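You operate a simulated robot arm through the tools that you are given. There is no shell and no other tool. Be economical: measure what you need, move in short steps, check, and stop when the job is done.

You run a simulated robot arm. Do the job below in one go: nothing can be reset, and whatever is moved stays where it is left.

Task
Set the stitch knob and hem folder by job card No. 41.
Fine: the yellow wing knob frees the folder; tighten it again.
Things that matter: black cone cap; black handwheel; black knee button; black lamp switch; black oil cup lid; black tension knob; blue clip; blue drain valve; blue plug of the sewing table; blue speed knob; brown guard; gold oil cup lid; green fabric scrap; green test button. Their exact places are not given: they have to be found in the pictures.

The check looks at the end state, three seconds after you hand in, the way a careful person would. Anything else that was tipped, shoved, dropped, spilled or broken makes it a failure.

Robot
A 6-joint arm with a two-finger gripper, on a carriage that runs on a rail from [10, 1197] to [-10, -1143] (x, y) and turns from -3.089 to 2.723 rad about z. Base frame: it is fixed where the carriage stands at the start and does not move with it; the origin is on the floor, on the carriage's upright axis, x ahead of it, y to its left, z up. Lengths are in mm, angles in rad, forces in N, time in s.
With the tool pointing down near the work surface it reaches from about 640 to 860 mm from the robot's upright axis, wherever it stands. Its first joint turns from -2.897 to 2.897 rad. Places, roughly: black cone cap [750, -1250, 750]; black handwheel [800, 100, 900]; black knee button [600, -400, 500]; black lamp switch [900, -1100, 900]; black oil cup lid [900, 0, 1200]; black tension knob [800, 200, 1100]; blue drain valve [800, -300, 700]; blue speed knob [900, -1200, 900]; brown guard [1000, -100, 1000]; gold oil cup lid [900, 200, 1300]; green test button [900, -1100, 900]; hem folder [900, -200, 1000]; orange belt knob [800, -100, 700]; presser lever [900, 0, 1100]; red cone cap [750, -1000, 750]; red motor switch [900, -1000, 900]. Payload 2.54 kg.
The tool frame sits at the grasp point between the pads (the TCP): z along the fingers, y along the line on which they close. The tips reach 23 mm beyond it. The gripper opens to 126 mm. The gripper's body begins 82 mm behind the TCP.
Orientation is that of the tool frame in the base frame, as a unit quaternion [x, y, z, w]. With the fingers straight down and closing along the base's y, the tool's x points along the base's -x, its y along +y and its z along -z.

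Tools
- The arm moves only by the tool step_arm. Its argument "rows" is a list of rows, each a list of 7 numbers: the shift along the tool's x, y, z in mm, then the turn, a rotation vector about the tool's x, y, z in rad, then the finger opening in mm, from 0 to 126. In form: [[dx, dy, dz, rx, ry, rz, claw], ...]. A call has 1 to 10 rows; each row shifts and turns the commanded pose from where the row before left it, along the tool's axes as they then stand. Rows are played at 5 a second. More than 50 mm and 0.15 rad between two rows, or a gripper value outside its range, and nothing of the call is played. A pose out of reach is approached as far as the arm can. The call stops where the force on the tool passes 50 N (or 10 N more than at its start, if that is more) or the arm is blocked; 0.2 s more then pass. The fingers move at their own pace and stop on an object; they squeeze with about 25 N. The grip force told is the motor's: it shows also when the fingers shut on nothing. Time passes only in rows, and 0.2 s behind the last, so rows that do not move let the fingers close. It gives the time, the measured TCP pose, the force on the tool (base axes), the opening and the grip force at its end, in the units of the frame above (readings bear some noise), with the torque about the TCP (base axes, N m) and any sound that the robot's microphone picked up, and new pictures: "views" is both (left out), scene, wrist or none.
- Cameras (640 x 400 px; columns grow to the right, rows downward): "scene" is now at [57.6, 166, 1624.4]; the picture's right is [-0.39, -0.92, 0.00], its down [-0.60, 0.26, -0.76] and it looks along [0.70, -0.30, -0.65] (base axes); focal length 285 px, centre (320, 200). "wrist" rides on the gripper at [82, 14, -122] in the tool frame; the picture's right is [-0.17, 0.99, 0.00], its down [-0.79, -0.13, -0.60] and it looks along [-0.59, -0.10, 0.80] (tool axes); focal length 243 px, centre (320, 200).
- lift_body(by): slides the trunk up (or, below 0, down) by that many mm; the arm and the scene camera ride with it, the base frame stays. It gives what a move gives, with no picture.
- drive_base(legs): drives the robot by 1 to 6 legs, each [ahead, left, turn to the left] in mm, mm and rad, along the robot's own axes; the way and the turn of a leg run together, so that a leg with both is an arc; at most 1500 mm and 3.142 rad a leg. The arm and the cameras ride along, it lands a little off, and it stops where it bumps. It keeps to its track: a leg is cut to what the track allows. It gives what a move gives, and a new picture of the scene camera.
- head_to(pan, tilt): turns the head with the scene camera to pan (to the left, within 2.094 rad either way) and tilt (down, from -0.506 to 1.204), counted from straight ahead of the robot. It gives what a move gives, and a new picture of the scene camera.
- probe_pixels(camera, pixels): for up to 12 pixels [column, row] of the newest picture of that camera ("zoom" is the newest enlarged one), the place [x, y, z] in the base frame of the surface seen there, good to about 3 mm, but the place of the scene camera against the robot may be out by one fixed shift of up to 18 mm in any direction. The clock stands still meanwhile.
- enlarge(camera, box): a new picture of the part [left, top, right, bottom] of that camera's present view, enlarged. The clock stands still meanwhile.
- job_done(): hands the job in; it is judged then, once.

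Keep the steps short. Do not move on a guess: measure, check each grasp and each placing, and mend mistakes. In all there are 80 turns and 260 pictures (those below and enlarged ones count). Leave the gripper open and the arm clear of the work at the hand-in unless told otherwise, and finish with a single line.

The tools are called as name(argument=value, ...) on one line, values as JSON. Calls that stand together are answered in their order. step_arm: Moves the arm, as the interface text tells. Its arguments: {"type":"object","properties":{"rows":{"type":"array","items":{"type":"array","items":{"type":"number"}}},"views":{"type":"string","enum":["both","scene","wrist","none"]}},"required":["rows"]} The other tools are called the same way: lift_body (by) slides the trunk up or down; drive_base (legs) drives the base; head_to (pan, tilt) turns the head that bears the scene camera; probe_pixels (camera, pixels) gives the place of the surface under pixels of a picture; enlarge (camera, box) takes an enlarged picture of a part of a camera's view; job_done () hands the job in.

At the start:

```text
time: 0.0
ee_pos: [529.2, -18.2, 1322.9]
tool_rot: [0.0, 1.0, 0.001, 0.0]
contact_force: [-0.1, -0.1, 0.6]
ft_torque: [0.0, 0.0, -0.01]
gripper_width: 125.9
grasp_force: 0.0
trunk travel left (down, up): [-425.0, 65.0]
robot x, y, heading: [-2.9, 1.8, 0.002]
head pan, tilt: [-0.407, 0.707]
```

scene: 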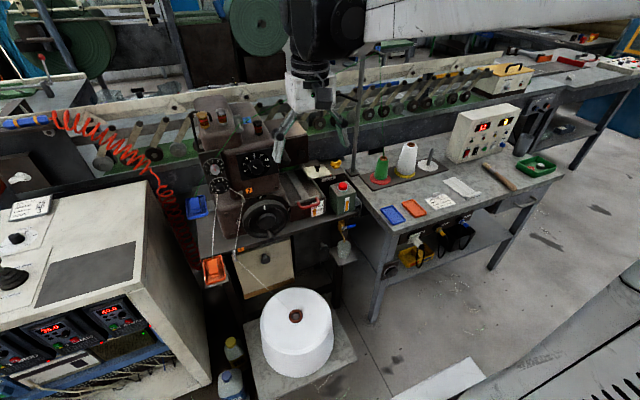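
wrist: 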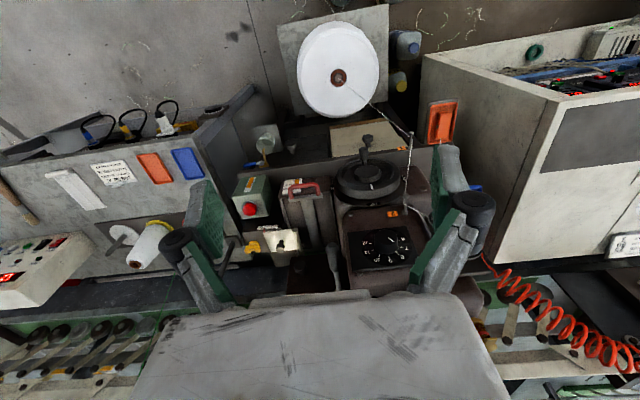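

I start by looking for the job card and the machine: cards near (440,201) and (28,208), machine near (260,170).

enlarge(camera="scene", box=[370, 90, 570, 215])

enlarge(camera="scene", box=[180, 90, 370, 250])

enlarge(camera="wrist", box=[220, 140, 440, 300])

enlarge(camera="wrist", box=[40, 140, 220, 220])

```text
3.20 times, centred on (470, 152) of scene
```

zoom: 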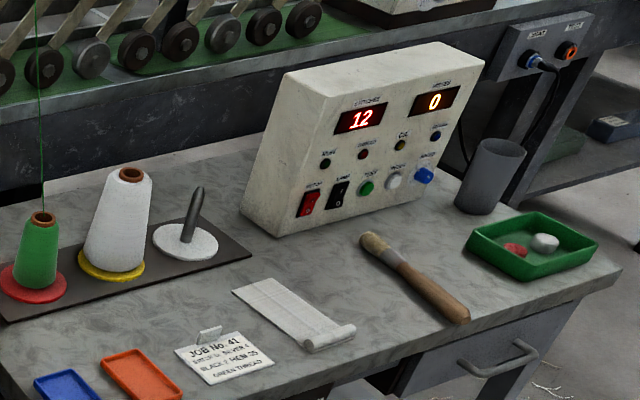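

```text
2.50 times, centred on (275, 170) of scene
```

zoom: 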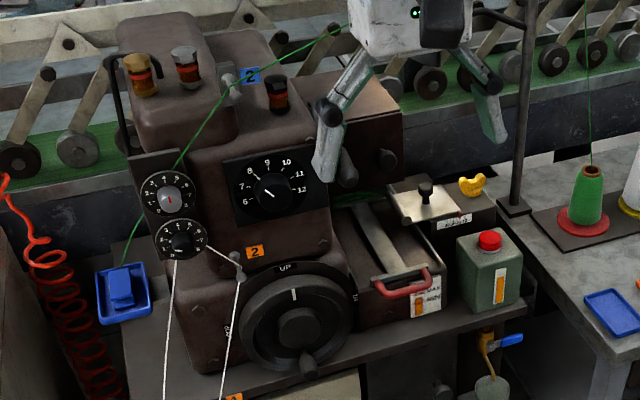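

```text
2.50 times, centred on (330, 220) of wrist
```

zoom: 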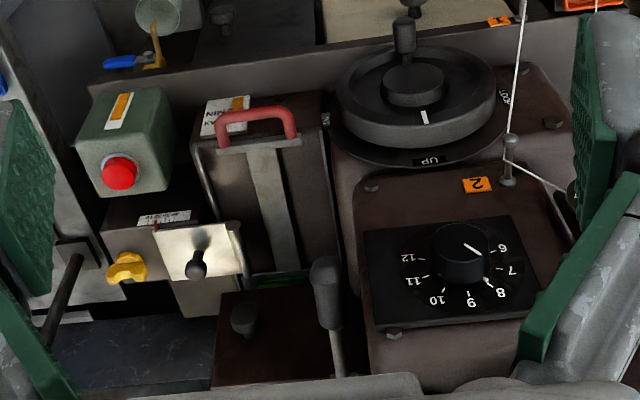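

```text
3.56 times, centred on (130, 180) of wrist
```

zoom: 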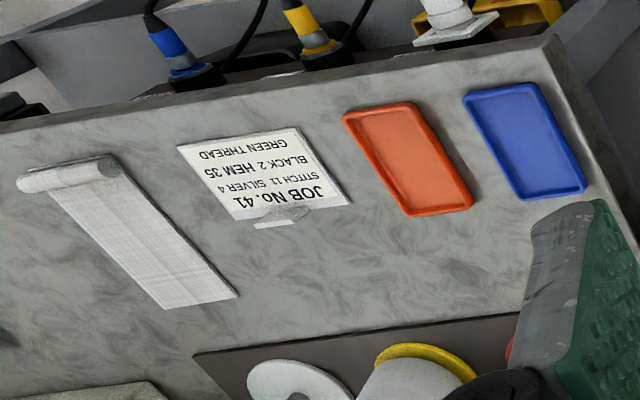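

The card reads: JOB No. 41, STITCH 11, SILVER 4, BLACK 2, HEM 35, GREEN THREAD. Next I look closely at the stitch dial and the folder scale.

enlarge(camera="wrist", box=[340, 215, 420, 275])

enlarge(camera="wrist", box=[240, 205, 320, 260])

enlarge(camera="scene", box=[285, 150, 345, 190])

enlarge(camera="scene", box=[240, 130, 290, 165])

enlarge(camera="wrist", box=[80, 150, 150, 195])

```text
6.67 times, centred on (380, 245) of wrist
```

zoom: 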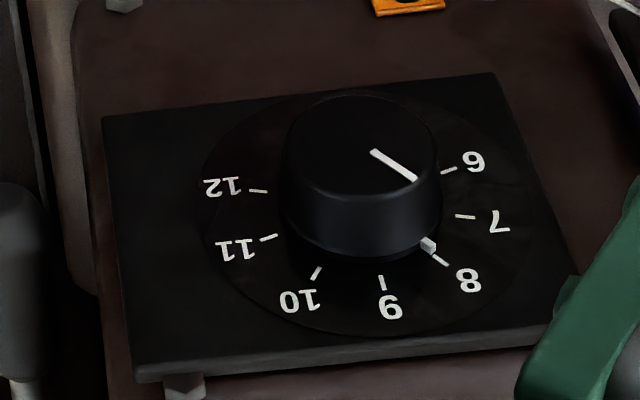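

```text
7.27 times, centred on (280, 232) of wrist
```

zoom: 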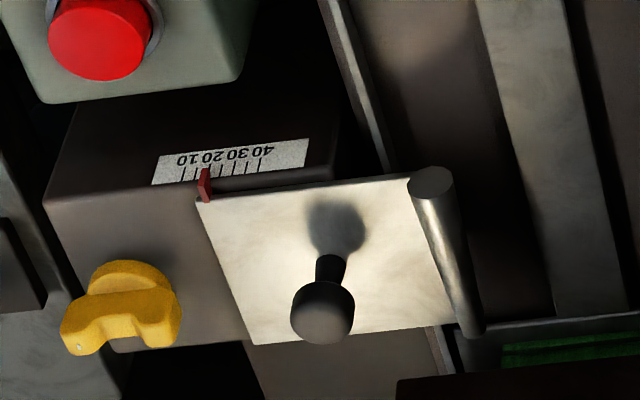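

```text
10.00 times, centred on (315, 170) of scene
```

zoom: 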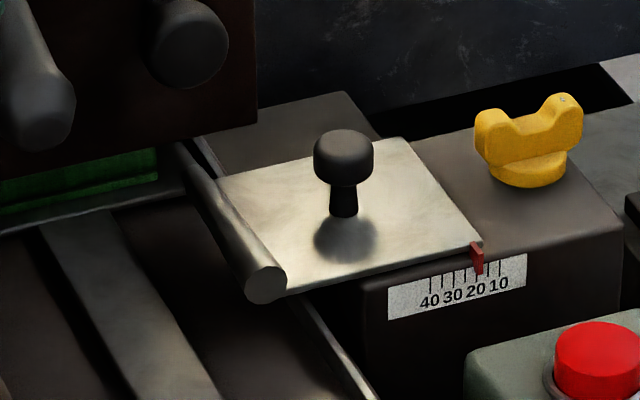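

```text
11.43 times, centred on (265, 148) of scene
```

zoom: 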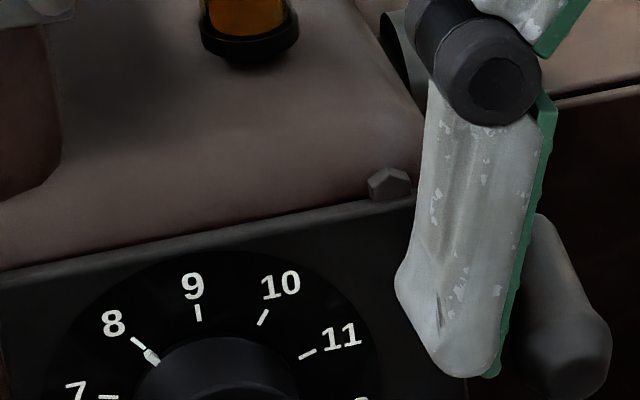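

```text
8.89 times, centred on (115, 172) of wrist
```

zoom: 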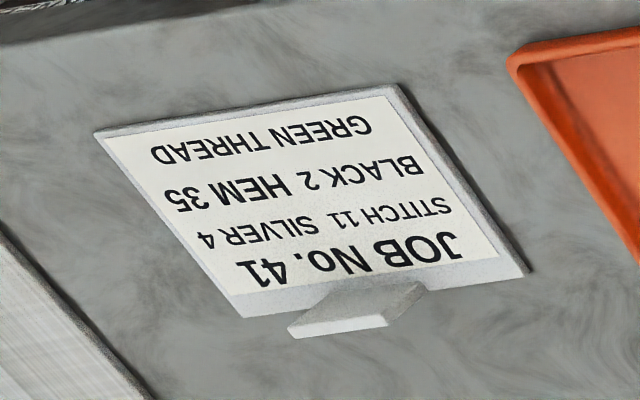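

Stitch points at 8 (needs 11), folder at about 18 (needs 35). Measure dial, folder and wing knob with the wrist camera.

probe_pixels(camera="wrist", pixels=[[380, 239], [374, 234], [393, 246], [361, 265], [348, 243], [408, 228], [252, 241], [263, 245], [281, 244], [269, 228], [283, 233], [293, 228]])

enlarge(camera="wrist", box=[240, 205, 320, 255])

```text
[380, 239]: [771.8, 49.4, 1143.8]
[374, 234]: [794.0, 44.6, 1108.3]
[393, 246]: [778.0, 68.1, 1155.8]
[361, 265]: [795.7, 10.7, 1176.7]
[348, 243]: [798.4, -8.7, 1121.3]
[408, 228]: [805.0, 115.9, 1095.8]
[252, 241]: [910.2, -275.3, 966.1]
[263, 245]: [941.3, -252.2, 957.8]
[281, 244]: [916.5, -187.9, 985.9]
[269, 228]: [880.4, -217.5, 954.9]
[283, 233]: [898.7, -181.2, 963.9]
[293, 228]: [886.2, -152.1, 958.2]
```

```text
8.00 times, centred on (280, 230) of wrist
```

zoom: 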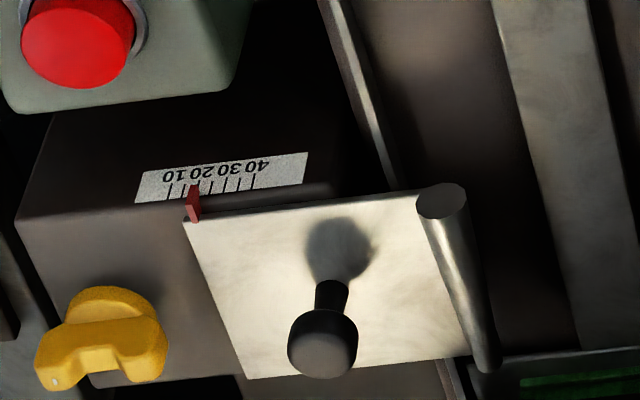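

Now precise geometry of the dial: ticks, knob face, rim.

enlarge(camera="wrist", box=[340, 215, 420, 265])

```text
8.00 times, centred on (380, 240) of wrist
```

zoom: 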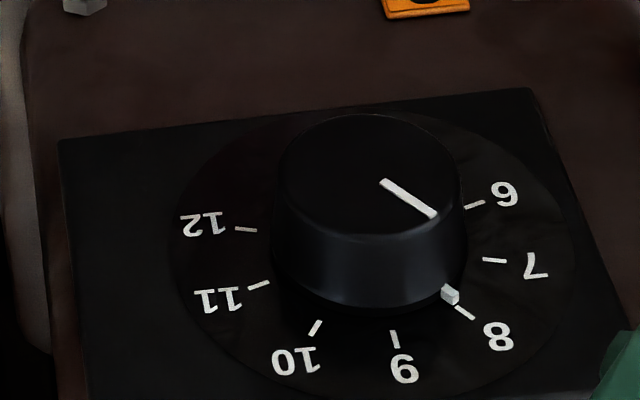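

probe_pixels(camera="zoom", pixels=[[475, 205], [494, 260], [465, 312], [395, 339], [315, 328], [258, 285], [245, 230], [382, 182], [435, 215], [282, 170], [452, 170], [360, 228]])

probe_pixels(camera="zoom", pixels=[[370, 118], [450, 294], [365, 235], [292, 205], [446, 205], [80, 160], [600, 300]])

```text
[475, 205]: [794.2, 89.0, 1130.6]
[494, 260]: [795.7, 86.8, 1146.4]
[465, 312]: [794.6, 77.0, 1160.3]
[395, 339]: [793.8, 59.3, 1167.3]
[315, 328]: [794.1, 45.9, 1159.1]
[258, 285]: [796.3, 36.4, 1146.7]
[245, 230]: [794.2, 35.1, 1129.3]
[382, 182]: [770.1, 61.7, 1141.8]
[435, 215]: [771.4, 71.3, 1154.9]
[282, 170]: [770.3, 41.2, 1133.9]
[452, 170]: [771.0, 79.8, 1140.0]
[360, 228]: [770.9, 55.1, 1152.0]
```

```text
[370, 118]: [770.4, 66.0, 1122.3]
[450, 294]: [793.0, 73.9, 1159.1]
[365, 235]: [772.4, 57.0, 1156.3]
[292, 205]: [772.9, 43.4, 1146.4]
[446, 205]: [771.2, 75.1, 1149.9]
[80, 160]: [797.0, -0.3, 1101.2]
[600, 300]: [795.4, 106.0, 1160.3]
```

Dial centre ≈ (y 61, z 1139), face x 770.5, radius ≈18.5; 8→11 is about +108° clockwise. I turn the tool to horizontal (pointing +x) first.

step_arm(rows=[[0, 0, 0, 0, -0.1428, 0, 70], [0, 0, 0, 0, -0.1428, 0, 70], [0, 0, 0, 0, -0.1428, 0, 70], [0, 0, 0, 0, -0.1428, 0, 70], [0, 0, 0, 0, -0.1428, 0, 70], [0, 0, 0, 0, -0.1428, 0, 70], [0, 0, 0, 0, -0.1428, 0, 70], [0, 0, 0, 0, -0.1428, 0, 70], [0, 0, 0, 0, -0.1428, 0, 70], [0, 0, 0, 0, -0.1428, 0, 70]])

```text
time: 2.2
ee_pos: [529.7, -18.0, 1323.9]
tool_rot: [0.002, 0.755, -0.001, 0.655]
contact_force: [-0.6, -0.5, 0.0]
ft_torque: [0.01, -0.05, 0.03]
gripper_width: 70.0
grasp_force: 0.2
trunk travel left (down, up): [-425.0, 65.0]
robot x, y, heading: [-0.5, -0.8, -0.0]
head pan, tilt: [-0.407, 0.707]
```

scene: 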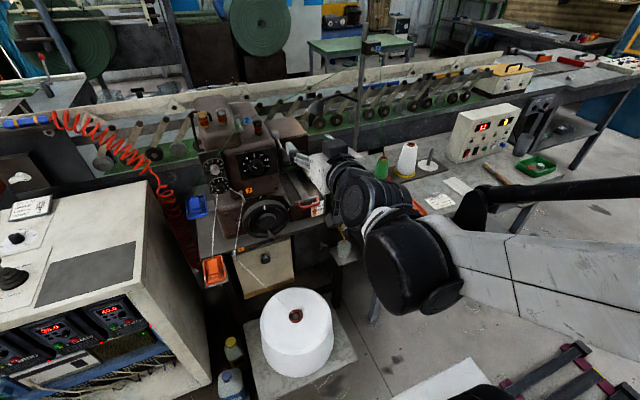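
wrist: 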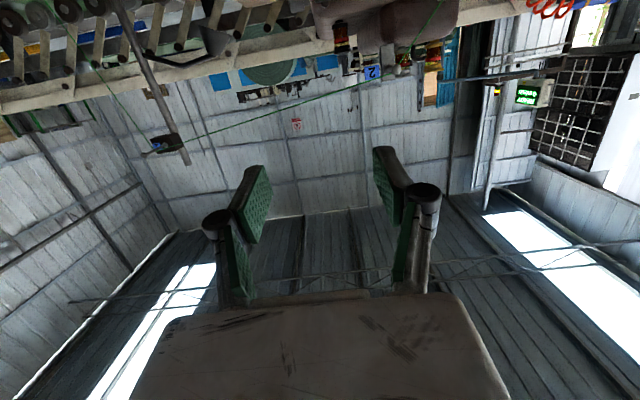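

step_arm(rows=[[0, 0, 0, 0, -0.1428, 0, 70], [37, 16, 20, 0, 0, 0, 70], [37, 16, 20, 0, 0, 0, 70], [37, 16, 20, 0, 0, 0, 70], [37, 16, 20, 0, 0, 0, 70], [37, 15, 20, 0, 0, 0, 70]])

```text
time: 3.6
ee_pos: [655.1, 62.8, 1202.9]
tool_rot: [0.001, 0.708, -0.001, 0.706]
contact_force: [0.3, -1.3, -0.1]
ft_torque: [0.01, -0.02, 0.02]
gripper_width: 70.2
grasp_force: 0.0
out of reach, approached as far as the arm can: row 4, 5, 6
trunk travel left (down, up): [-425.0, 65.0]
robot x, y, heading: [-1.8, 1.2, 0.0]
head pan, tilt: [-0.407, 0.707]
```

scene: 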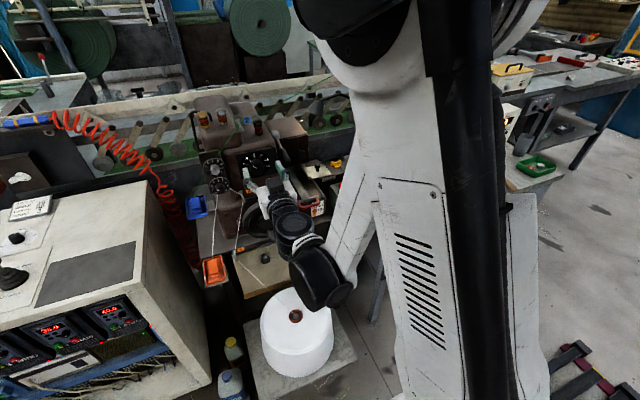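
wrist: 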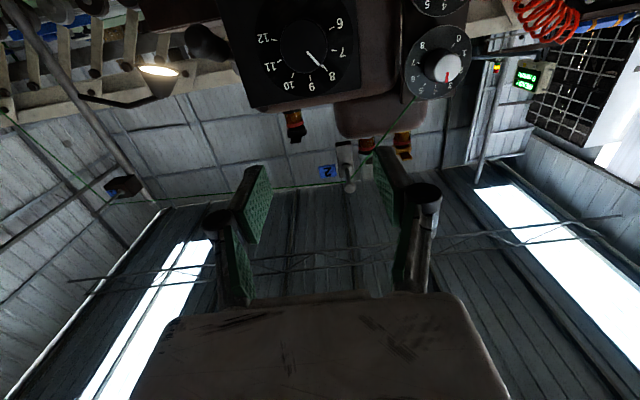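

Arm is at its limit low; I lower the trunk.

lift_body(by=-80)

step_arm(rows=[[0, 0, 0, 0, 0, 0, 70]])

```text
time: 4.8
ee_pos: [653.6, 63.7, 1123.0]
tool_rot: [0.0, 0.708, 0.0, 0.707]
contact_force: [0.0, -0.3, -0.1]
ft_torque: [0.0, -0.03, 0.0]
gripper_width: 69.9
grasp_force: 0.1
trunk travel left (down, up): [-345.0, 145.0]
robot x, y, heading: [-1.1, -2.4, 0.003]
head pan, tilt: [-0.407, 0.707]
```

```text
time: 5.2
ee_pos: [653.8, 63.0, 1124.4]
tool_rot: [0.0, 0.708, 0.0, 0.706]
contact_force: [0.0, -0.8, 0.4]
ft_torque: [0.02, 0.0, -0.02]
gripper_width: 70.1
grasp_force: 0.0
trunk travel left (down, up): [-345.0, 145.0]
robot x, y, heading: [-2.6, -0.4, -0.002]
head pan, tilt: [-0.407, 0.707]
```

scene: 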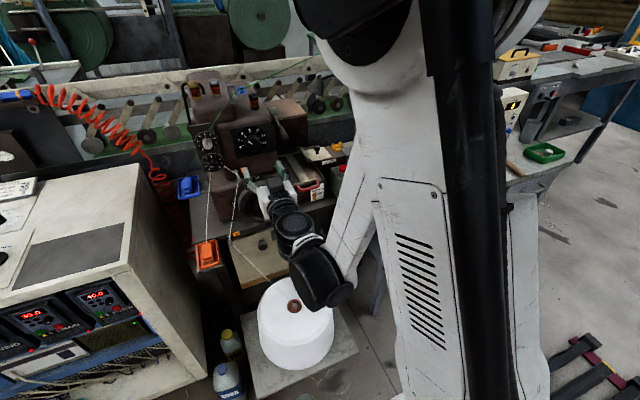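
wrist: 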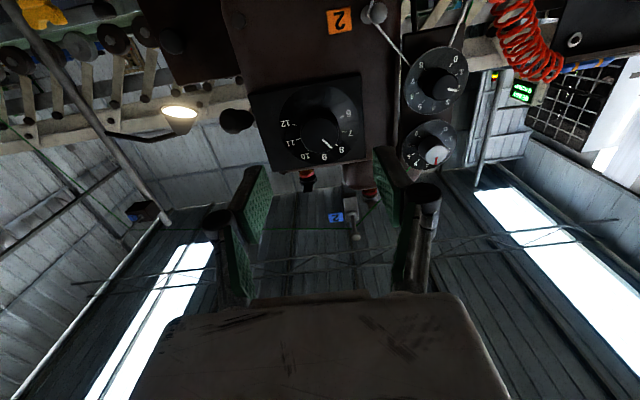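

Dial is at (322,130) in the wrist picture. Re-measure from here.

enlarge(camera="wrist", box=[240, 60, 400, 180])

probe_pixels(camera="wrist", pixels=[[318, 140], [306, 137], [332, 137], [318, 126], [437, 155], [440, 88], [318, 148]])

```text
3.33 times, centred on (320, 120) of wrist
```

zoom: 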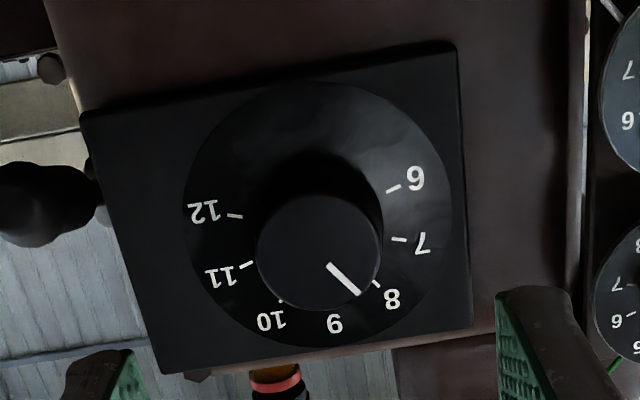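

```text
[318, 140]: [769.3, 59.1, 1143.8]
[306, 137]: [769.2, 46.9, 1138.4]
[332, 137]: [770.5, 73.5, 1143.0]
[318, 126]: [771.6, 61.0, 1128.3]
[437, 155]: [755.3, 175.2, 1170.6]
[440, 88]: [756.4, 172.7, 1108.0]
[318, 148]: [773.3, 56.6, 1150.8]
```

probe_pixels(camera="zoom", pixels=[[318, 200], [318, 304], [260, 252], [376, 252], [318, 252], [280, 210], [356, 210], [330, 266], [357, 292]])

```text
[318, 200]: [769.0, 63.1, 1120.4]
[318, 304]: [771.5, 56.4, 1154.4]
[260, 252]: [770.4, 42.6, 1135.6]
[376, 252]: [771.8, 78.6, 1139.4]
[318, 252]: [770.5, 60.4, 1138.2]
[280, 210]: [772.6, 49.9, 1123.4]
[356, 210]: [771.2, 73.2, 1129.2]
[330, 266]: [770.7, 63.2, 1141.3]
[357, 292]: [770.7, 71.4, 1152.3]
```

Centre (60.5, 1138), face x≈770.5. Pre-roll the tool by -0.9 rad so the whole turn fits one grasp.

step_arm(rows=[[-13.5, -2.5, 0, 0, 0, 0, 70], [0, 0, 0, 0, 0, -0.15, 70], [0, 0, 0, 0, 0, -0.15, 70], [0, 0, 0, 0, 0, -0.15, 70], [0, 0, 0, 0, 0, -0.15, 70], [0, 0, 0, 0, 0, -0.15, 70], [0, 0, 0, 0, 0, -0.15, 70], [0, 0, 30, 0, 0, 0, 70], [0, 0, 30, 0, 0, 0, 70]])

```text
time: 7.2
ee_pos: [713.6, 60.3, 1135.8]
tool_rot: [-0.309, 0.637, -0.307, 0.636]
contact_force: [0.4, -0.3, 0.4]
ft_torque: [0.0, 0.0, 0.01]
gripper_width: 69.9
grasp_force: 0.1
trunk travel left (down, up): [-345.0, 145.0]
robot x, y, heading: [0.2, -0.1, 0.001]
head pan, tilt: [-0.407, 0.707]
```

scene: 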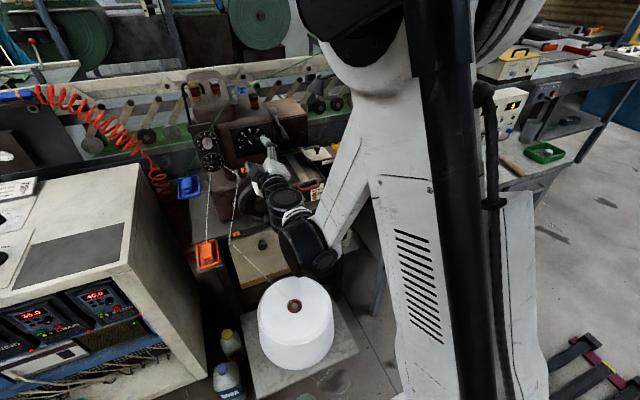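
wrist: 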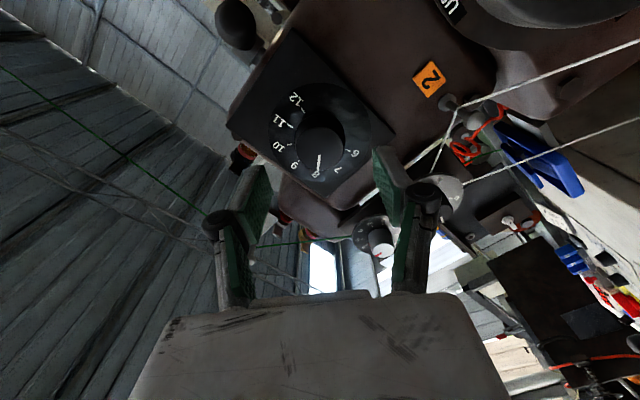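

White threads near the guide pin at (450,103) could be close to the lower finger; measure them before going in.

probe_pixels(camera="wrist", pixels=[[449, 103], [500, 92], [560, 66], [435, 155], [480, 179], [360, 203], [320, 140], [318, 160]])

enlarge(camera="wrist", box=[220, 60, 480, 222])

```text
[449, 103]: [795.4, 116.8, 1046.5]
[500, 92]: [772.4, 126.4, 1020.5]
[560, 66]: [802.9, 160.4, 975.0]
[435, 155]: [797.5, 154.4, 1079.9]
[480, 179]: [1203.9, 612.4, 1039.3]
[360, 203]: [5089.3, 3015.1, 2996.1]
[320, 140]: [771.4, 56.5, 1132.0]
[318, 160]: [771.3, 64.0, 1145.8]
```

```text
2.46 times, centred on (350, 141) of wrist
```

zoom: 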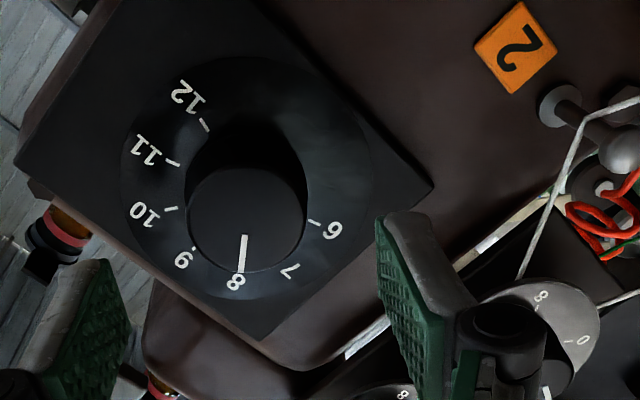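

Clearance is fine. Advance 49 mm to x≈763.

step_arm(rows=[[-1, -1.5, 25, 0, 0, 0, 70], [0, 0, 23, 0, 0, 0, 70], [0, 0, 0, 0, 0, 0, 70]], views="wrist")

```text
time: 8.0
ee_pos: [762.0, 60.2, 1138.5]
tool_rot: [-0.308, 0.638, -0.307, 0.636]
contact_force: [0.5, -0.8, 0.1]
ft_torque: [-0.03, 0.01, 0.03]
gripper_width: 69.8
grasp_force: 0.0
trunk travel left (down, up): [-345.0, 145.0]
robot x, y, heading: [1.2, -1.3, -0.001]
head pan, tilt: [-0.407, 0.707]
```

wrist: 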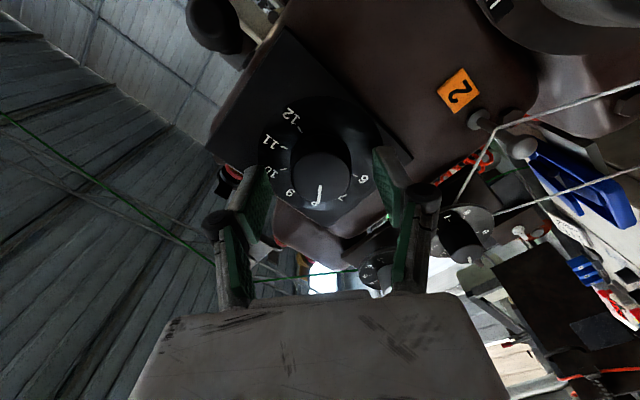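

Fingers straddle the knob; close.

step_arm(rows=[[0, 0, 0, 0, 0, 0, 40], [0, 0, 0, 0, 0, 0, 30], [0, 0, 0, 0, 0, 0, 30], [0, 0, 0, 0, 0, 0, 30]], views="wrist")

```text
time: 9.0
ee_pos: [761.4, 61.9, 1137.8]
tool_rot: [-0.309, 0.637, -0.307, 0.636]
contact_force: [-4.2, 5.0, -12.0]
ft_torque: [0.0, 0.01, 0.44]
gripper_width: 40.7
grasp_force: 45.3
trunk travel left (down, up): [-345.0, 145.0]
robot x, y, heading: [2.1, -3.8, -0.002]
head pan, tilt: [-0.407, 0.707]
```

wrist: 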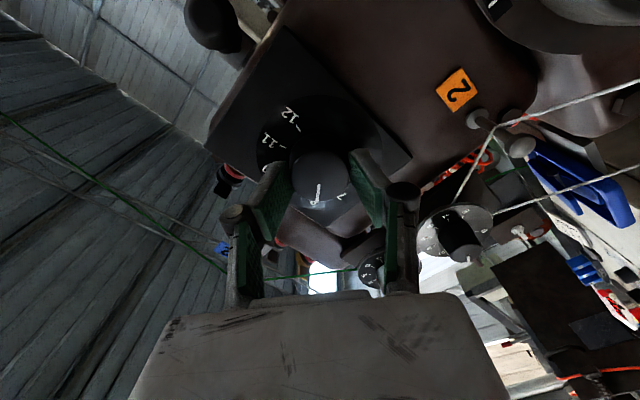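

Gripped (40.7 mm). Small centring shift, then turn clockwise; 10 rows × 0.145.

step_arm(rows=[[0, 1, 0, 0, 0, 0, 30], [0, 0, 0, 0, 0, 0.145, 30], [0, 0, 0, 0, 0, 0.145, 30], [0, 0, 0, 0, 0, 0.145, 30], [0, 0, 0, 0, 0, 0.145, 30], [0, 0, 0, 0, 0, 0.145, 30]], views="both")

```text
time: 10.4
ee_pos: [761.2, 60.8, 1139.0]
tool_rot: [-0.061, 0.705, -0.062, 0.704]
contact_force: [3.7, 1.3, 11.5]
ft_torque: [-0.03, -0.31, 0.01]
gripper_width: 40.8
grasp_force: 45.2
trunk travel left (down, up): [-345.0, 145.0]
robot x, y, heading: [-1.3, 0.8, -0.004]
head pan, tilt: [-0.407, 0.707]
```

scene: 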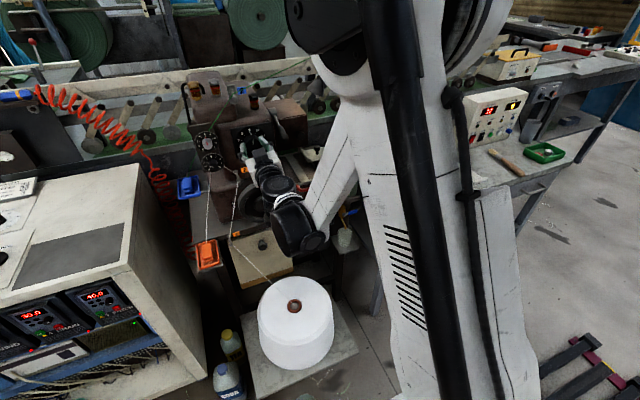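
wrist: 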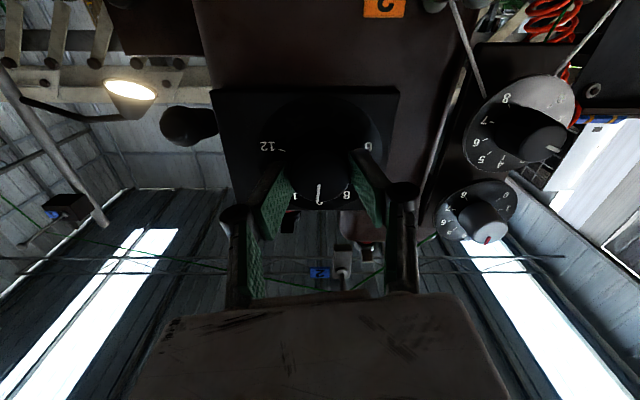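

The pointer moves with the gripper. Continue 8 × 0.145 rad (total ≈1.885).

step_arm(rows=[[0.6, 0, 0, 0, 0, 0.145, 30], [0, 0, 0, 0, 0, 0.145, 30], [0, 0, 0, 0, 0, 0.145, 30], [0, 0, 0, 0, 0, 0.145, 30], [0, 0, 0, 0, 0, 0.145, 30], [0, 0, 0, 0, 0, 0.145, 30], [0, 0, 0, 0, 0, 0.145, 30], [0, 0, 0, 0, 0, 0.145, 30], [0, 0, 0, 0, 0, 0, 30]], views="wrist")

enlarge(camera="wrist", box=[220, 80, 420, 220])

```text
time: 12.4
ee_pos: [760.4, 60.1, 1137.2]
tool_rot: [0.336, 0.623, 0.335, 0.623]
contact_force: [-19.0, -8.5, -8.8]
ft_torque: [0.02, 0.18, -0.43]
gripper_width: 40.2
grasp_force: 44.7
trunk travel left (down, up): [-345.0, 145.0]
robot x, y, heading: [-3.0, 1.1, 0.003]
head pan, tilt: [-0.407, 0.707]
```

wrist: 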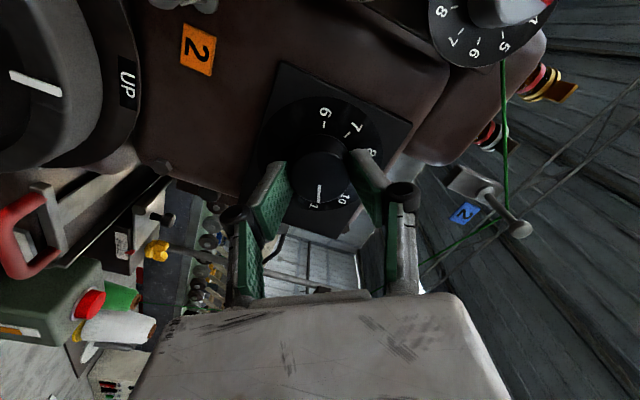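

```text
2.86 times, centred on (320, 150) of wrist
```

zoom: 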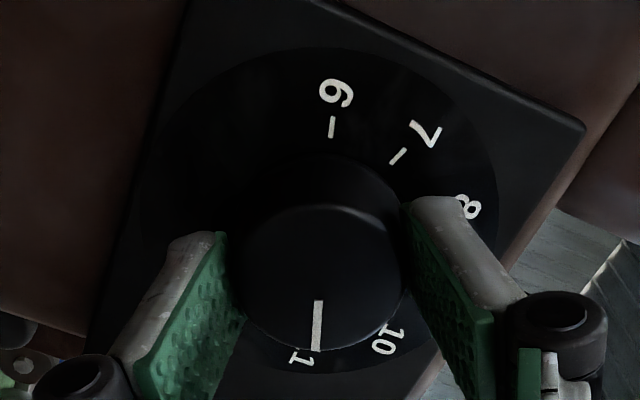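

Pointer appears at 11; probe its line ends and the face.

probe_pixels(camera="zoom", pixels=[[318, 304], [316, 345], [318, 210], [260, 270], [385, 270], [332, 127], [398, 156]])

```text
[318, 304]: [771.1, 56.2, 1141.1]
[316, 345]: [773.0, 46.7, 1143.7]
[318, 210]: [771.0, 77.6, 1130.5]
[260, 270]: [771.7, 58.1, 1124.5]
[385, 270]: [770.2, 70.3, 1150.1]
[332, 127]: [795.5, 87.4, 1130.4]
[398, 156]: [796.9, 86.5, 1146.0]
```

Pointer ≈ 68–75°, 11 is ≈ 71.6°. Release and back off, then verify.

step_arm(rows=[[0, 0, 0, 0, 0, 0, 60], [0, 0, 0, 0, 0, 0, 70], [0, 0, 0, 0, 0, 0, 70], [0, 0, -30, 0, 0, 0, 70], [0, 0, -40, 0, 0, 0, 70]], views="wrist")

enlarge(camera="wrist", box=[240, 60, 400, 180])

```text
time: 13.6
ee_pos: [689.5, 62.1, 1135.1]
tool_rot: [0.335, 0.624, 0.335, 0.622]
contact_force: [-0.4, -0.3, 0.1]
ft_torque: [-0.01, -0.03, -0.01]
gripper_width: 70.2
grasp_force: 0.0
trunk travel left (down, up): [-345.0, 145.0]
robot x, y, heading: [1.6, -0.8, -0.003]
head pan, tilt: [-0.407, 0.707]
```

wrist: 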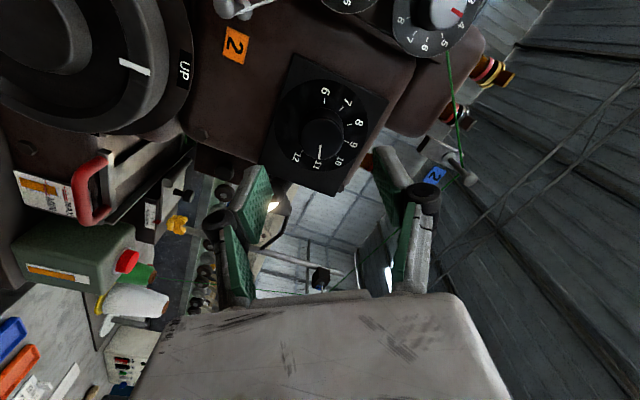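

```text
3.33 times, centred on (320, 120) of wrist
```

zoom: 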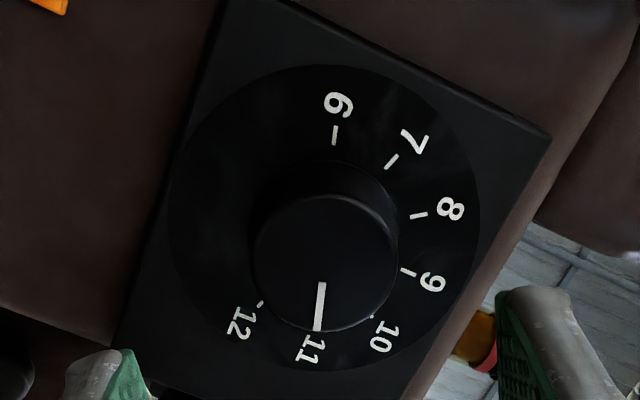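

11 is set. Now undo the roll, back off more, and begin turning the tool down.

step_arm(rows=[[0, 0, -40, 0, 0, -0.15, 70], [0, 0, 0, 0, 0, -0.15, 70], [0, 0, 0, 0, 0, -0.15, 70], [0, 0, 0, 0, 0, -0.15, 70], [0, 0, 0, 0, 0, -0.15, 70], [0, 0, 0, 0, 0, -0.15, 70], [0, 0, 0, 0, 0, -0.085, 70], [-50, 0, 0, 0, 0, 0, 70], [-50, 0, 0, 0, 0, 0, 70], [-50, 0, 0, 0, 0, 0, 70]], views="none")

step_arm(rows=[[0, 0, 0, 0, 0.1428, 0, 70], [0, 0, 0, 0, 0.1428, 0, 70], [0, 0, 0, 0, 0.1428, 0, 70], [0, 0, 0, 0, 0.1428, 0, 70], [0, 0, 0, 0, 0.1428, 0, 70], [0, 0, 0, 0, 0.1428, 0, 70], [0, 0, 0, 0, 0.1428, 0, 70], [0, 0, 0, 0, 0.1428, 0, 70], [0, 0, 0, 0, 0.1428, 0, 70], [0, 0, 0, 0, 0.1428, 0, 70]], views="both")

```text
time: 15.8
ee_pos: [653.1, 62.5, 1289.3]
tool_rot: [0.0, 0.708, 0.0, 0.706]
contact_force: [0.6, -0.3, 0.1]
ft_torque: [0.02, 0.0, 0.02]
gripper_width: 70.2
grasp_force: 0.1
trunk travel left (down, up): [-345.0, 145.0]
robot x, y, heading: [0.6, 2.8, 0.003]
head pan, tilt: [-0.407, 0.707]
```

```text
time: 18.0
ee_pos: [617.8, 177.7, 1288.9]
tool_rot: [0.027, 0.988, -0.101, 0.118]
contact_force: [0.2, 0.9, -0.5]
ft_torque: [0.0, -0.01, 0.0]
gripper_width: 69.9
grasp_force: 0.0
out of reach, approached as far as the arm can: row 4, 5, 6, 7, 8, 9, 10
trunk travel left (down, up): [-345.0, 145.0]
robot x, y, heading: [-3.8, -0.5, 0.002]
head pan, tilt: [-0.407, 0.707]
```

scene: 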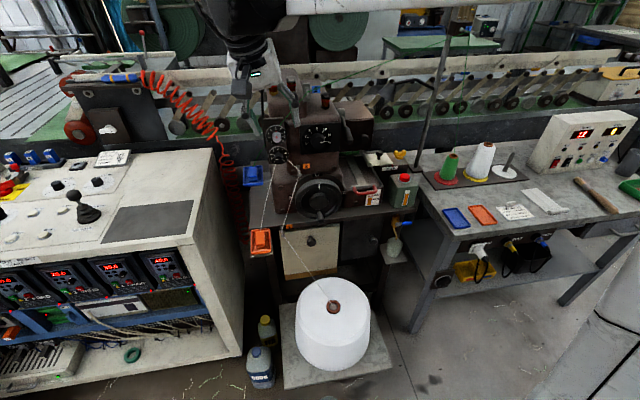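
wrist: 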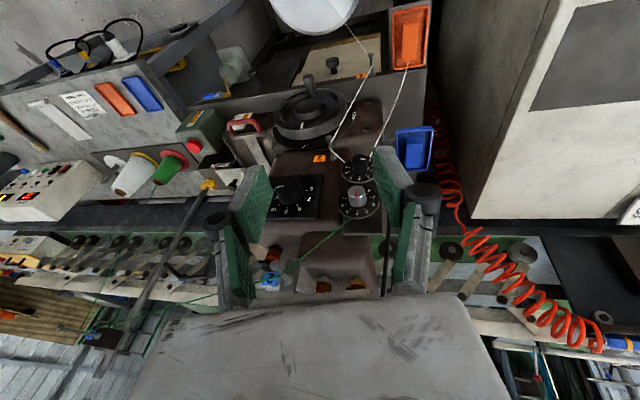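

Arm ended a bit aside but free. Now drive the base right by 250 mm to face the folder.

drive_base(legs=[[0, -250, 0]])

step_arm(rows=[[0, 0, 0, 0, 0, 0, 70]], views="wrist")

```text
time: 19.8
ee_pos: [616.2, -73.2, 1288.0]
tool_rot: [0.027, 0.988, -0.1, 0.117]
contact_force: [0.1, -0.9, 0.4]
ft_torque: [0.01, -0.03, 0.01]
gripper_width: 70.3
grasp_force: 0.1
trunk travel left (down, up): [-345.0, 145.0]
robot x, y, heading: [-5.1, -250.2, -0.005]
head pan, tilt: [-0.407, 0.707]
```

scene: 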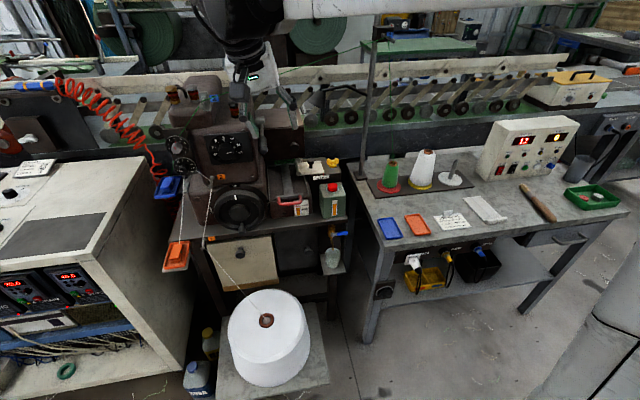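

```text
time: 20.2
ee_pos: [617.3, -74.3, 1286.6]
tool_rot: [0.028, 0.987, -0.1, 0.119]
contact_force: [0.6, 0.2, -0.8]
ft_torque: [-0.02, -0.01, 0.0]
gripper_width: 70.1
grasp_force: 0.0
trunk travel left (down, up): [-345.0, 145.0]
robot x, y, heading: [-2.0, -248.1, 0.002]
head pan, tilt: [-0.407, 0.707]
```

wrist: 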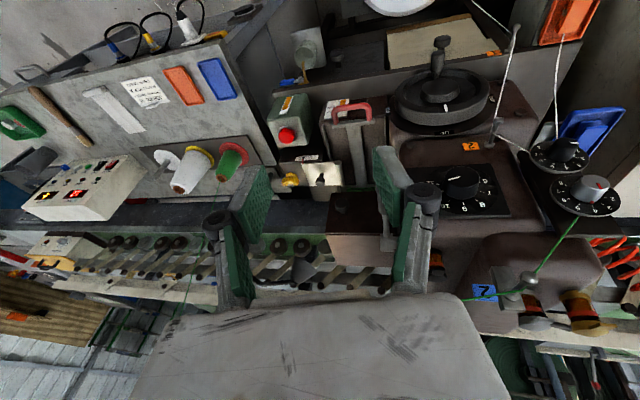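

Level the tool and move over towards the folder's y.

step_arm(rows=[[0, -35, 10, -0.07, 0.08, -0.02, 70], [0, -40, 10, -0.07, 0.08, -0.02, 70], [0, -40, 10, -0.06, 0.08, -0.016, 70]], views="none")

```text
time: 21.0
ee_pos: [608.2, -179.1, 1281.2]
tool_rot: [0.008, 0.99, -0.134, 0.042]
contact_force: [-0.2, 0.8, 0.1]
ft_torque: [0.01, -0.01, -0.03]
gripper_width: 70.1
grasp_force: 0.0
out of reach, approached as far as the arm can: row 1, 2, 3
trunk travel left (down, up): [-345.0, 145.0]
robot x, y, heading: [-1.4, -249.6, -0.003]
head pan, tilt: [-0.407, 0.707]
```

step_arm(rows=[[0, 0, 40, 0, 0, 0, 70], [0, 0, 40, 0, 0, 0, 70], [0, 0, 0, 0, 0, 0, 70]], views="wrist")

```text
time: 21.8
ee_pos: [615.9, -201.2, 1206.2]
tool_rot: [0.007, 0.99, -0.135, 0.043]
contact_force: [1.4, 0.0, -0.6]
ft_torque: [0.06, 0.04, 0.0]
gripper_width: 70.1
grasp_force: 0.0
trunk travel left (down, up): [-345.0, 145.0]
robot x, y, heading: [-2.3, -249.4, -0.002]
head pan, tilt: [-0.407, 0.707]
```

wrist: 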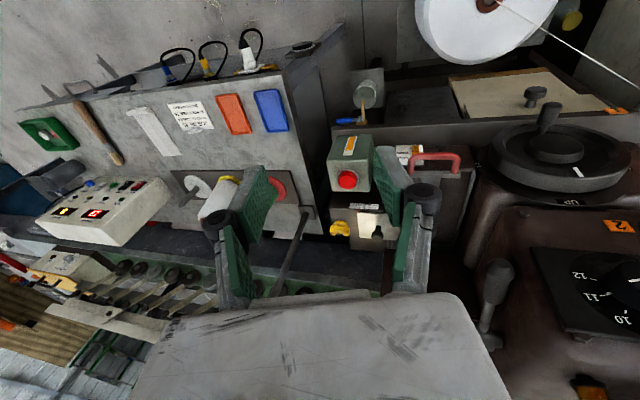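

step_arm(rows=[[0, 0, 0, -0.135, 0.043, -0.007, 70], [0, 0, 0, -0.135, 0.043, -0.007, 70], [0, 0, 0, 0, 0, 0, 70]], views="both")

enlarge(camera="wrist", box=[280, 150, 440, 250])

enlarge(camera="scene", box=[280, 140, 360, 190])

```text
time: 22.6
ee_pos: [614.7, -200.6, 1207.6]
tool_rot: [0.007, 0.99, -0.135, 0.043]
contact_force: [-0.6, 0.1, 0.4]
ft_torque: [0.03, 0.03, -0.01]
gripper_width: 70.0
grasp_force: 0.1
out of reach, approached as far as the arm can: row 1, 2
trunk travel left (down, up): [-345.0, 145.0]
robot x, y, heading: [-1.8, -249.8, -0.002]
head pan, tilt: [-0.407, 0.707]
```

scene: 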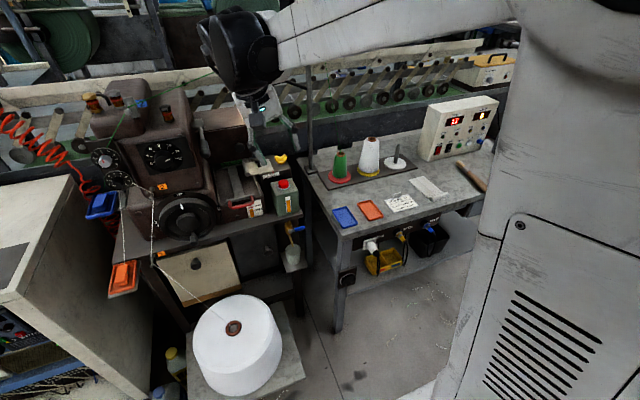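
wrist: 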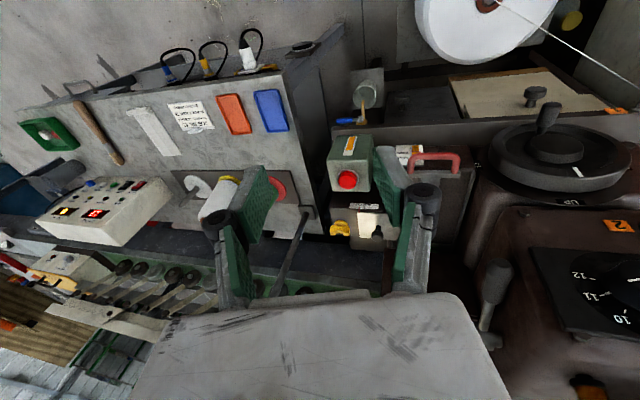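

```text
4.00 times, centred on (360, 200) of wrist
```

zoom: 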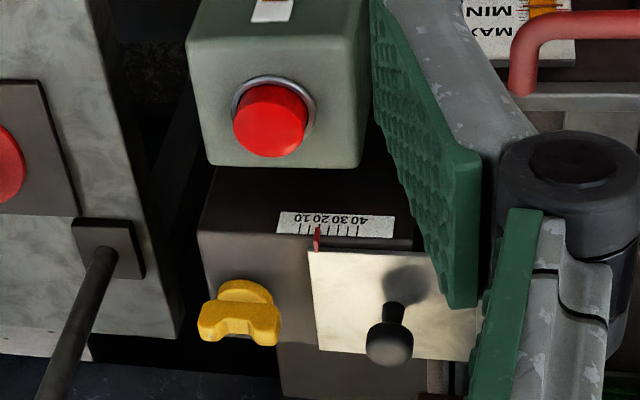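

```text
8.00 times, centred on (320, 165) of scene
```

zoom: 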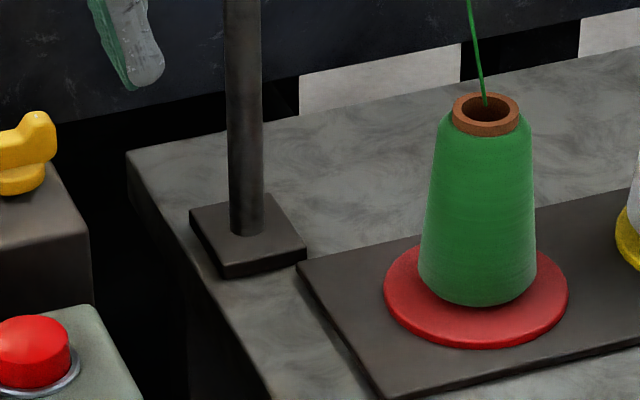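

step_arm(rows=[[-40, 0, 30, 0, 0, 0, 70], [-40, 0, 40, 0, 0, 0, 70], [0, 0, 0, -0.135, 0.043, -0.007, 70], [0, 0, 0, -0.135, 0.043, -0.007, 70], [0, 0, 0, 0, 0, 0, 70]], views="scene")

```text
refused: row 2 steps farther than a row can; nothing moved
```

step_arm(rows=[[-30, 0, 25, 0, 0, 0, 70], [-30, 0, 25, 0, 0, 0, 70], [-25, 0, 25, 0, 0, 0, 70], [0, 0, 0, -0.135, 0.043, -0.007, 70], [0, 0, 0, -0.135, 0.043, -0.007, 70], [0, 0, 0, 0, 0, 0, 70]], views="scene")

```text
time: 24.0
ee_pos: [708.7, -221.2, 1143.5]
tool_rot: [0.008, 0.99, -0.136, 0.042]
contact_force: [-2.0, 0.3, 0.1]
ft_torque: [0.0, 0.02, 0.02]
gripper_width: 70.1
grasp_force: 0.1
out of reach, approached as far as the arm can: row 4, 5
trunk travel left (down, up): [-345.0, 145.0]
robot x, y, heading: [-2.5, -249.9, -0.002]
head pan, tilt: [-0.407, 0.707]
```

scene: 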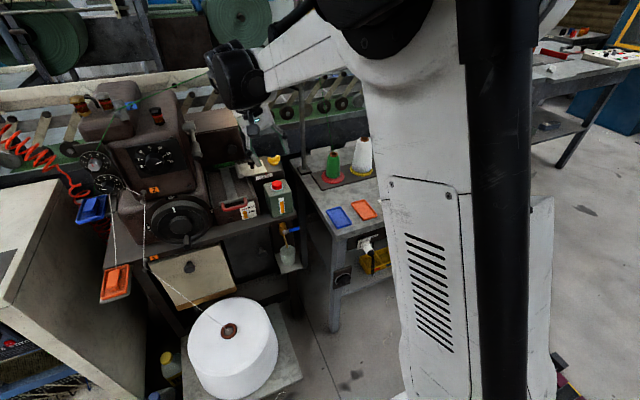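

A joint limit seems to hold the tilt; test axes separately.

step_arm(rows=[[0, 0, 0, 0, 0.086, 0, 70], [0, 0, 0, 0, 0, 0, 70]], views="none")

step_arm(rows=[[0, 0, 0, -0.1, 0, 0, 70], [0, 0, 0, 0, 0, 0, 70]], views="none")

step_arm(rows=[[0, 0, 0, 0, 0, 0.14, 70], [0, 0, 0, 0, 0, 0, 70]], views="none")

```text
time: 24.6
ee_pos: [708.3, -221.4, 1141.5]
tool_rot: [0.013, 0.99, -0.142, 0.001]
contact_force: [0.3, 0.7, 0.2]
ft_torque: [-0.04, 0.0, 0.0]
gripper_width: 70.0
grasp_force: 0.1
trunk travel left (down, up): [-345.0, 145.0]
robot x, y, heading: [-5.8, -248.7, -0.002]
head pan, tilt: [-0.407, 0.707]
```

```text
time: 25.2
ee_pos: [707.9, -221.9, 1143.0]
tool_rot: [0.013, 0.99, -0.141, 0.002]
contact_force: [-0.3, 0.4, 0.0]
ft_torque: [0.0, 0.03, 0.01]
gripper_width: 69.9
grasp_force: 0.1
out of reach, approached as far as the arm can: row 1
trunk travel left (down, up): [-345.0, 145.0]
robot x, y, heading: [-3.4, -247.4, -0.005]
head pan, tilt: [-0.407, 0.707]
```

```text
time: 25.8
ee_pos: [709.2, -221.4, 1143.5]
tool_rot: [0.082, 0.987, -0.141, 0.011]
contact_force: [0.1, -0.1, -0.2]
ft_torque: [-0.02, 0.02, -0.04]
gripper_width: 70.2
grasp_force: 0.0
trunk travel left (down, up): [-345.0, 145.0]
robot x, y, heading: [-6.1, -248.2, 0.001]
head pan, tilt: [-0.407, 0.707]
```

Rotation about tool −x is blocked: probably the forearm-roll joint is wound round near its limit. I probe the forearm to find its direction.

probe_pixels(camera="scene", pixels=[[270, 75], [300, 60], [335, 45], [235, 75], [370, 20], [400, 60], [410, 150], [450, 100]])

head_to(pan=-0.5, tilt=0.1)

```text
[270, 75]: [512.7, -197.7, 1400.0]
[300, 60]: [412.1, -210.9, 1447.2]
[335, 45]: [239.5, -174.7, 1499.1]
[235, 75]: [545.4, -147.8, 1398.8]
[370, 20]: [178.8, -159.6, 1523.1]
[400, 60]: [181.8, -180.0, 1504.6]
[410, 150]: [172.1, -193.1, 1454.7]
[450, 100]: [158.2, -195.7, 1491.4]
```

```text
time: 26.8
ee_pos: [708.5, -221.7, 1141.5]
tool_rot: [0.083, 0.986, -0.141, 0.012]
contact_force: [0.0, -0.4, 0.2]
ft_torque: [-0.02, 0.0, -0.01]
gripper_width: 70.3
grasp_force: 0.0
trunk travel left (down, up): [-345.0, 145.0]
robot x, y, heading: [-3.1, -249.0, -0.0]
head pan, tilt: [-0.499, 0.099]
```

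scene: 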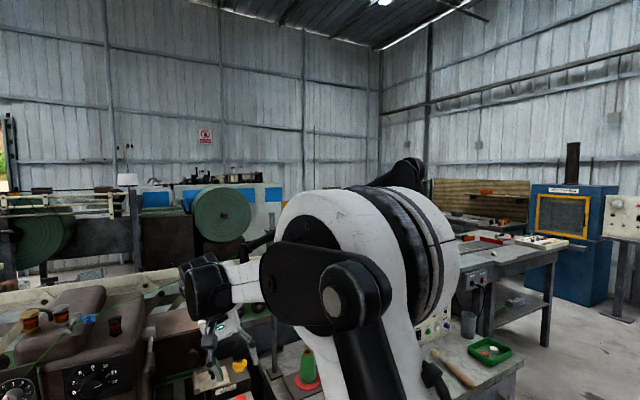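

enlarge(camera="scene", box=[150, 170, 450, 390])

```text
1.82 times, centred on (300, 280) of scene
```

zoom: 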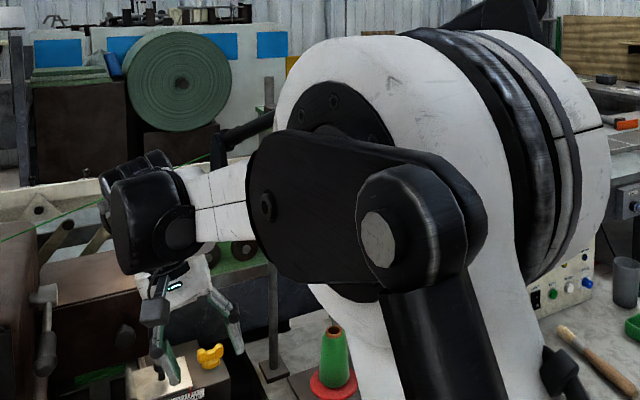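

Forearm slopes ≈18° down toward +x. I'll unwind: first pitch the tool forward 0.7 rad while following the wrist.

step_arm(rows=[[-13, 0, -11, 0, 0, -0.14, 70], [-15, 0, -9, 0, -0.14, 0, 70], [-15, 0, -9, 0, -0.14, 0, 70], [-15.7, 0, -8, 0, -0.14, 0, 70], [-16, 0, -7, 0, -0.14, 0, 70], [0, 0, 0, 0, -0.14, 0, 70]], views="none")

step_arm(rows=[[0, 0, 0, 0.0747, 0, -0.1243, 70], [0, 0, 0, 0.0747, 0, -0.1243, 70], [0, 0, 0, 0.0747, 0, -0.1243, 70], [0, 0, 0, 0.0747, 0, -0.1243, 70], [0, 0, 0, 0.0747, 0, -0.1243, 70]], views="scene")

```text
time: 28.2
ee_pos: [774.9, -210.0, 1197.1]
tool_rot: [-0.036, 0.929, -0.138, 0.342]
contact_force: [0.0, -0.1, 0.1]
ft_torque: [-0.01, 0.02, 0.04]
gripper_width: 69.9
grasp_force: 0.1
trunk travel left (down, up): [-345.0, 145.0]
robot x, y, heading: [-1.0, -250.3, -0.003]
head pan, tilt: [-0.499, 0.099]
```

```text
time: 29.4
ee_pos: [754.0, -154.3, 1197.8]
tool_rot: [-0.211, 0.832, -0.413, 0.303]
contact_force: [0.2, -0.5, -0.2]
ft_torque: [0.01, 0.02, 0.01]
gripper_width: 70.4
grasp_force: 0.0
out of reach, approached as far as the arm can: row 3, 4, 5
trunk travel left (down, up): [-345.0, 145.0]
robot x, y, heading: [-6.6, -247.0, -0.003]
head pan, tilt: [-0.499, 0.099]
```

scene: 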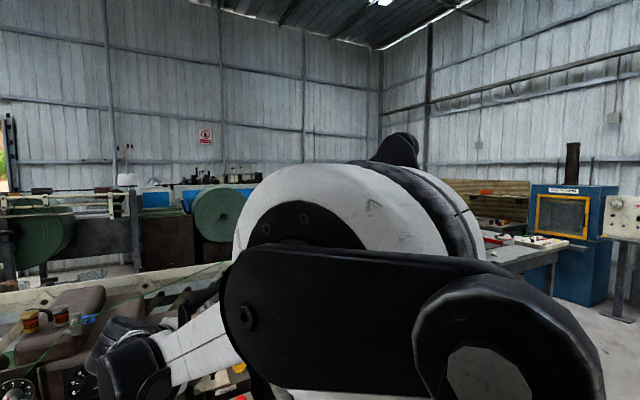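

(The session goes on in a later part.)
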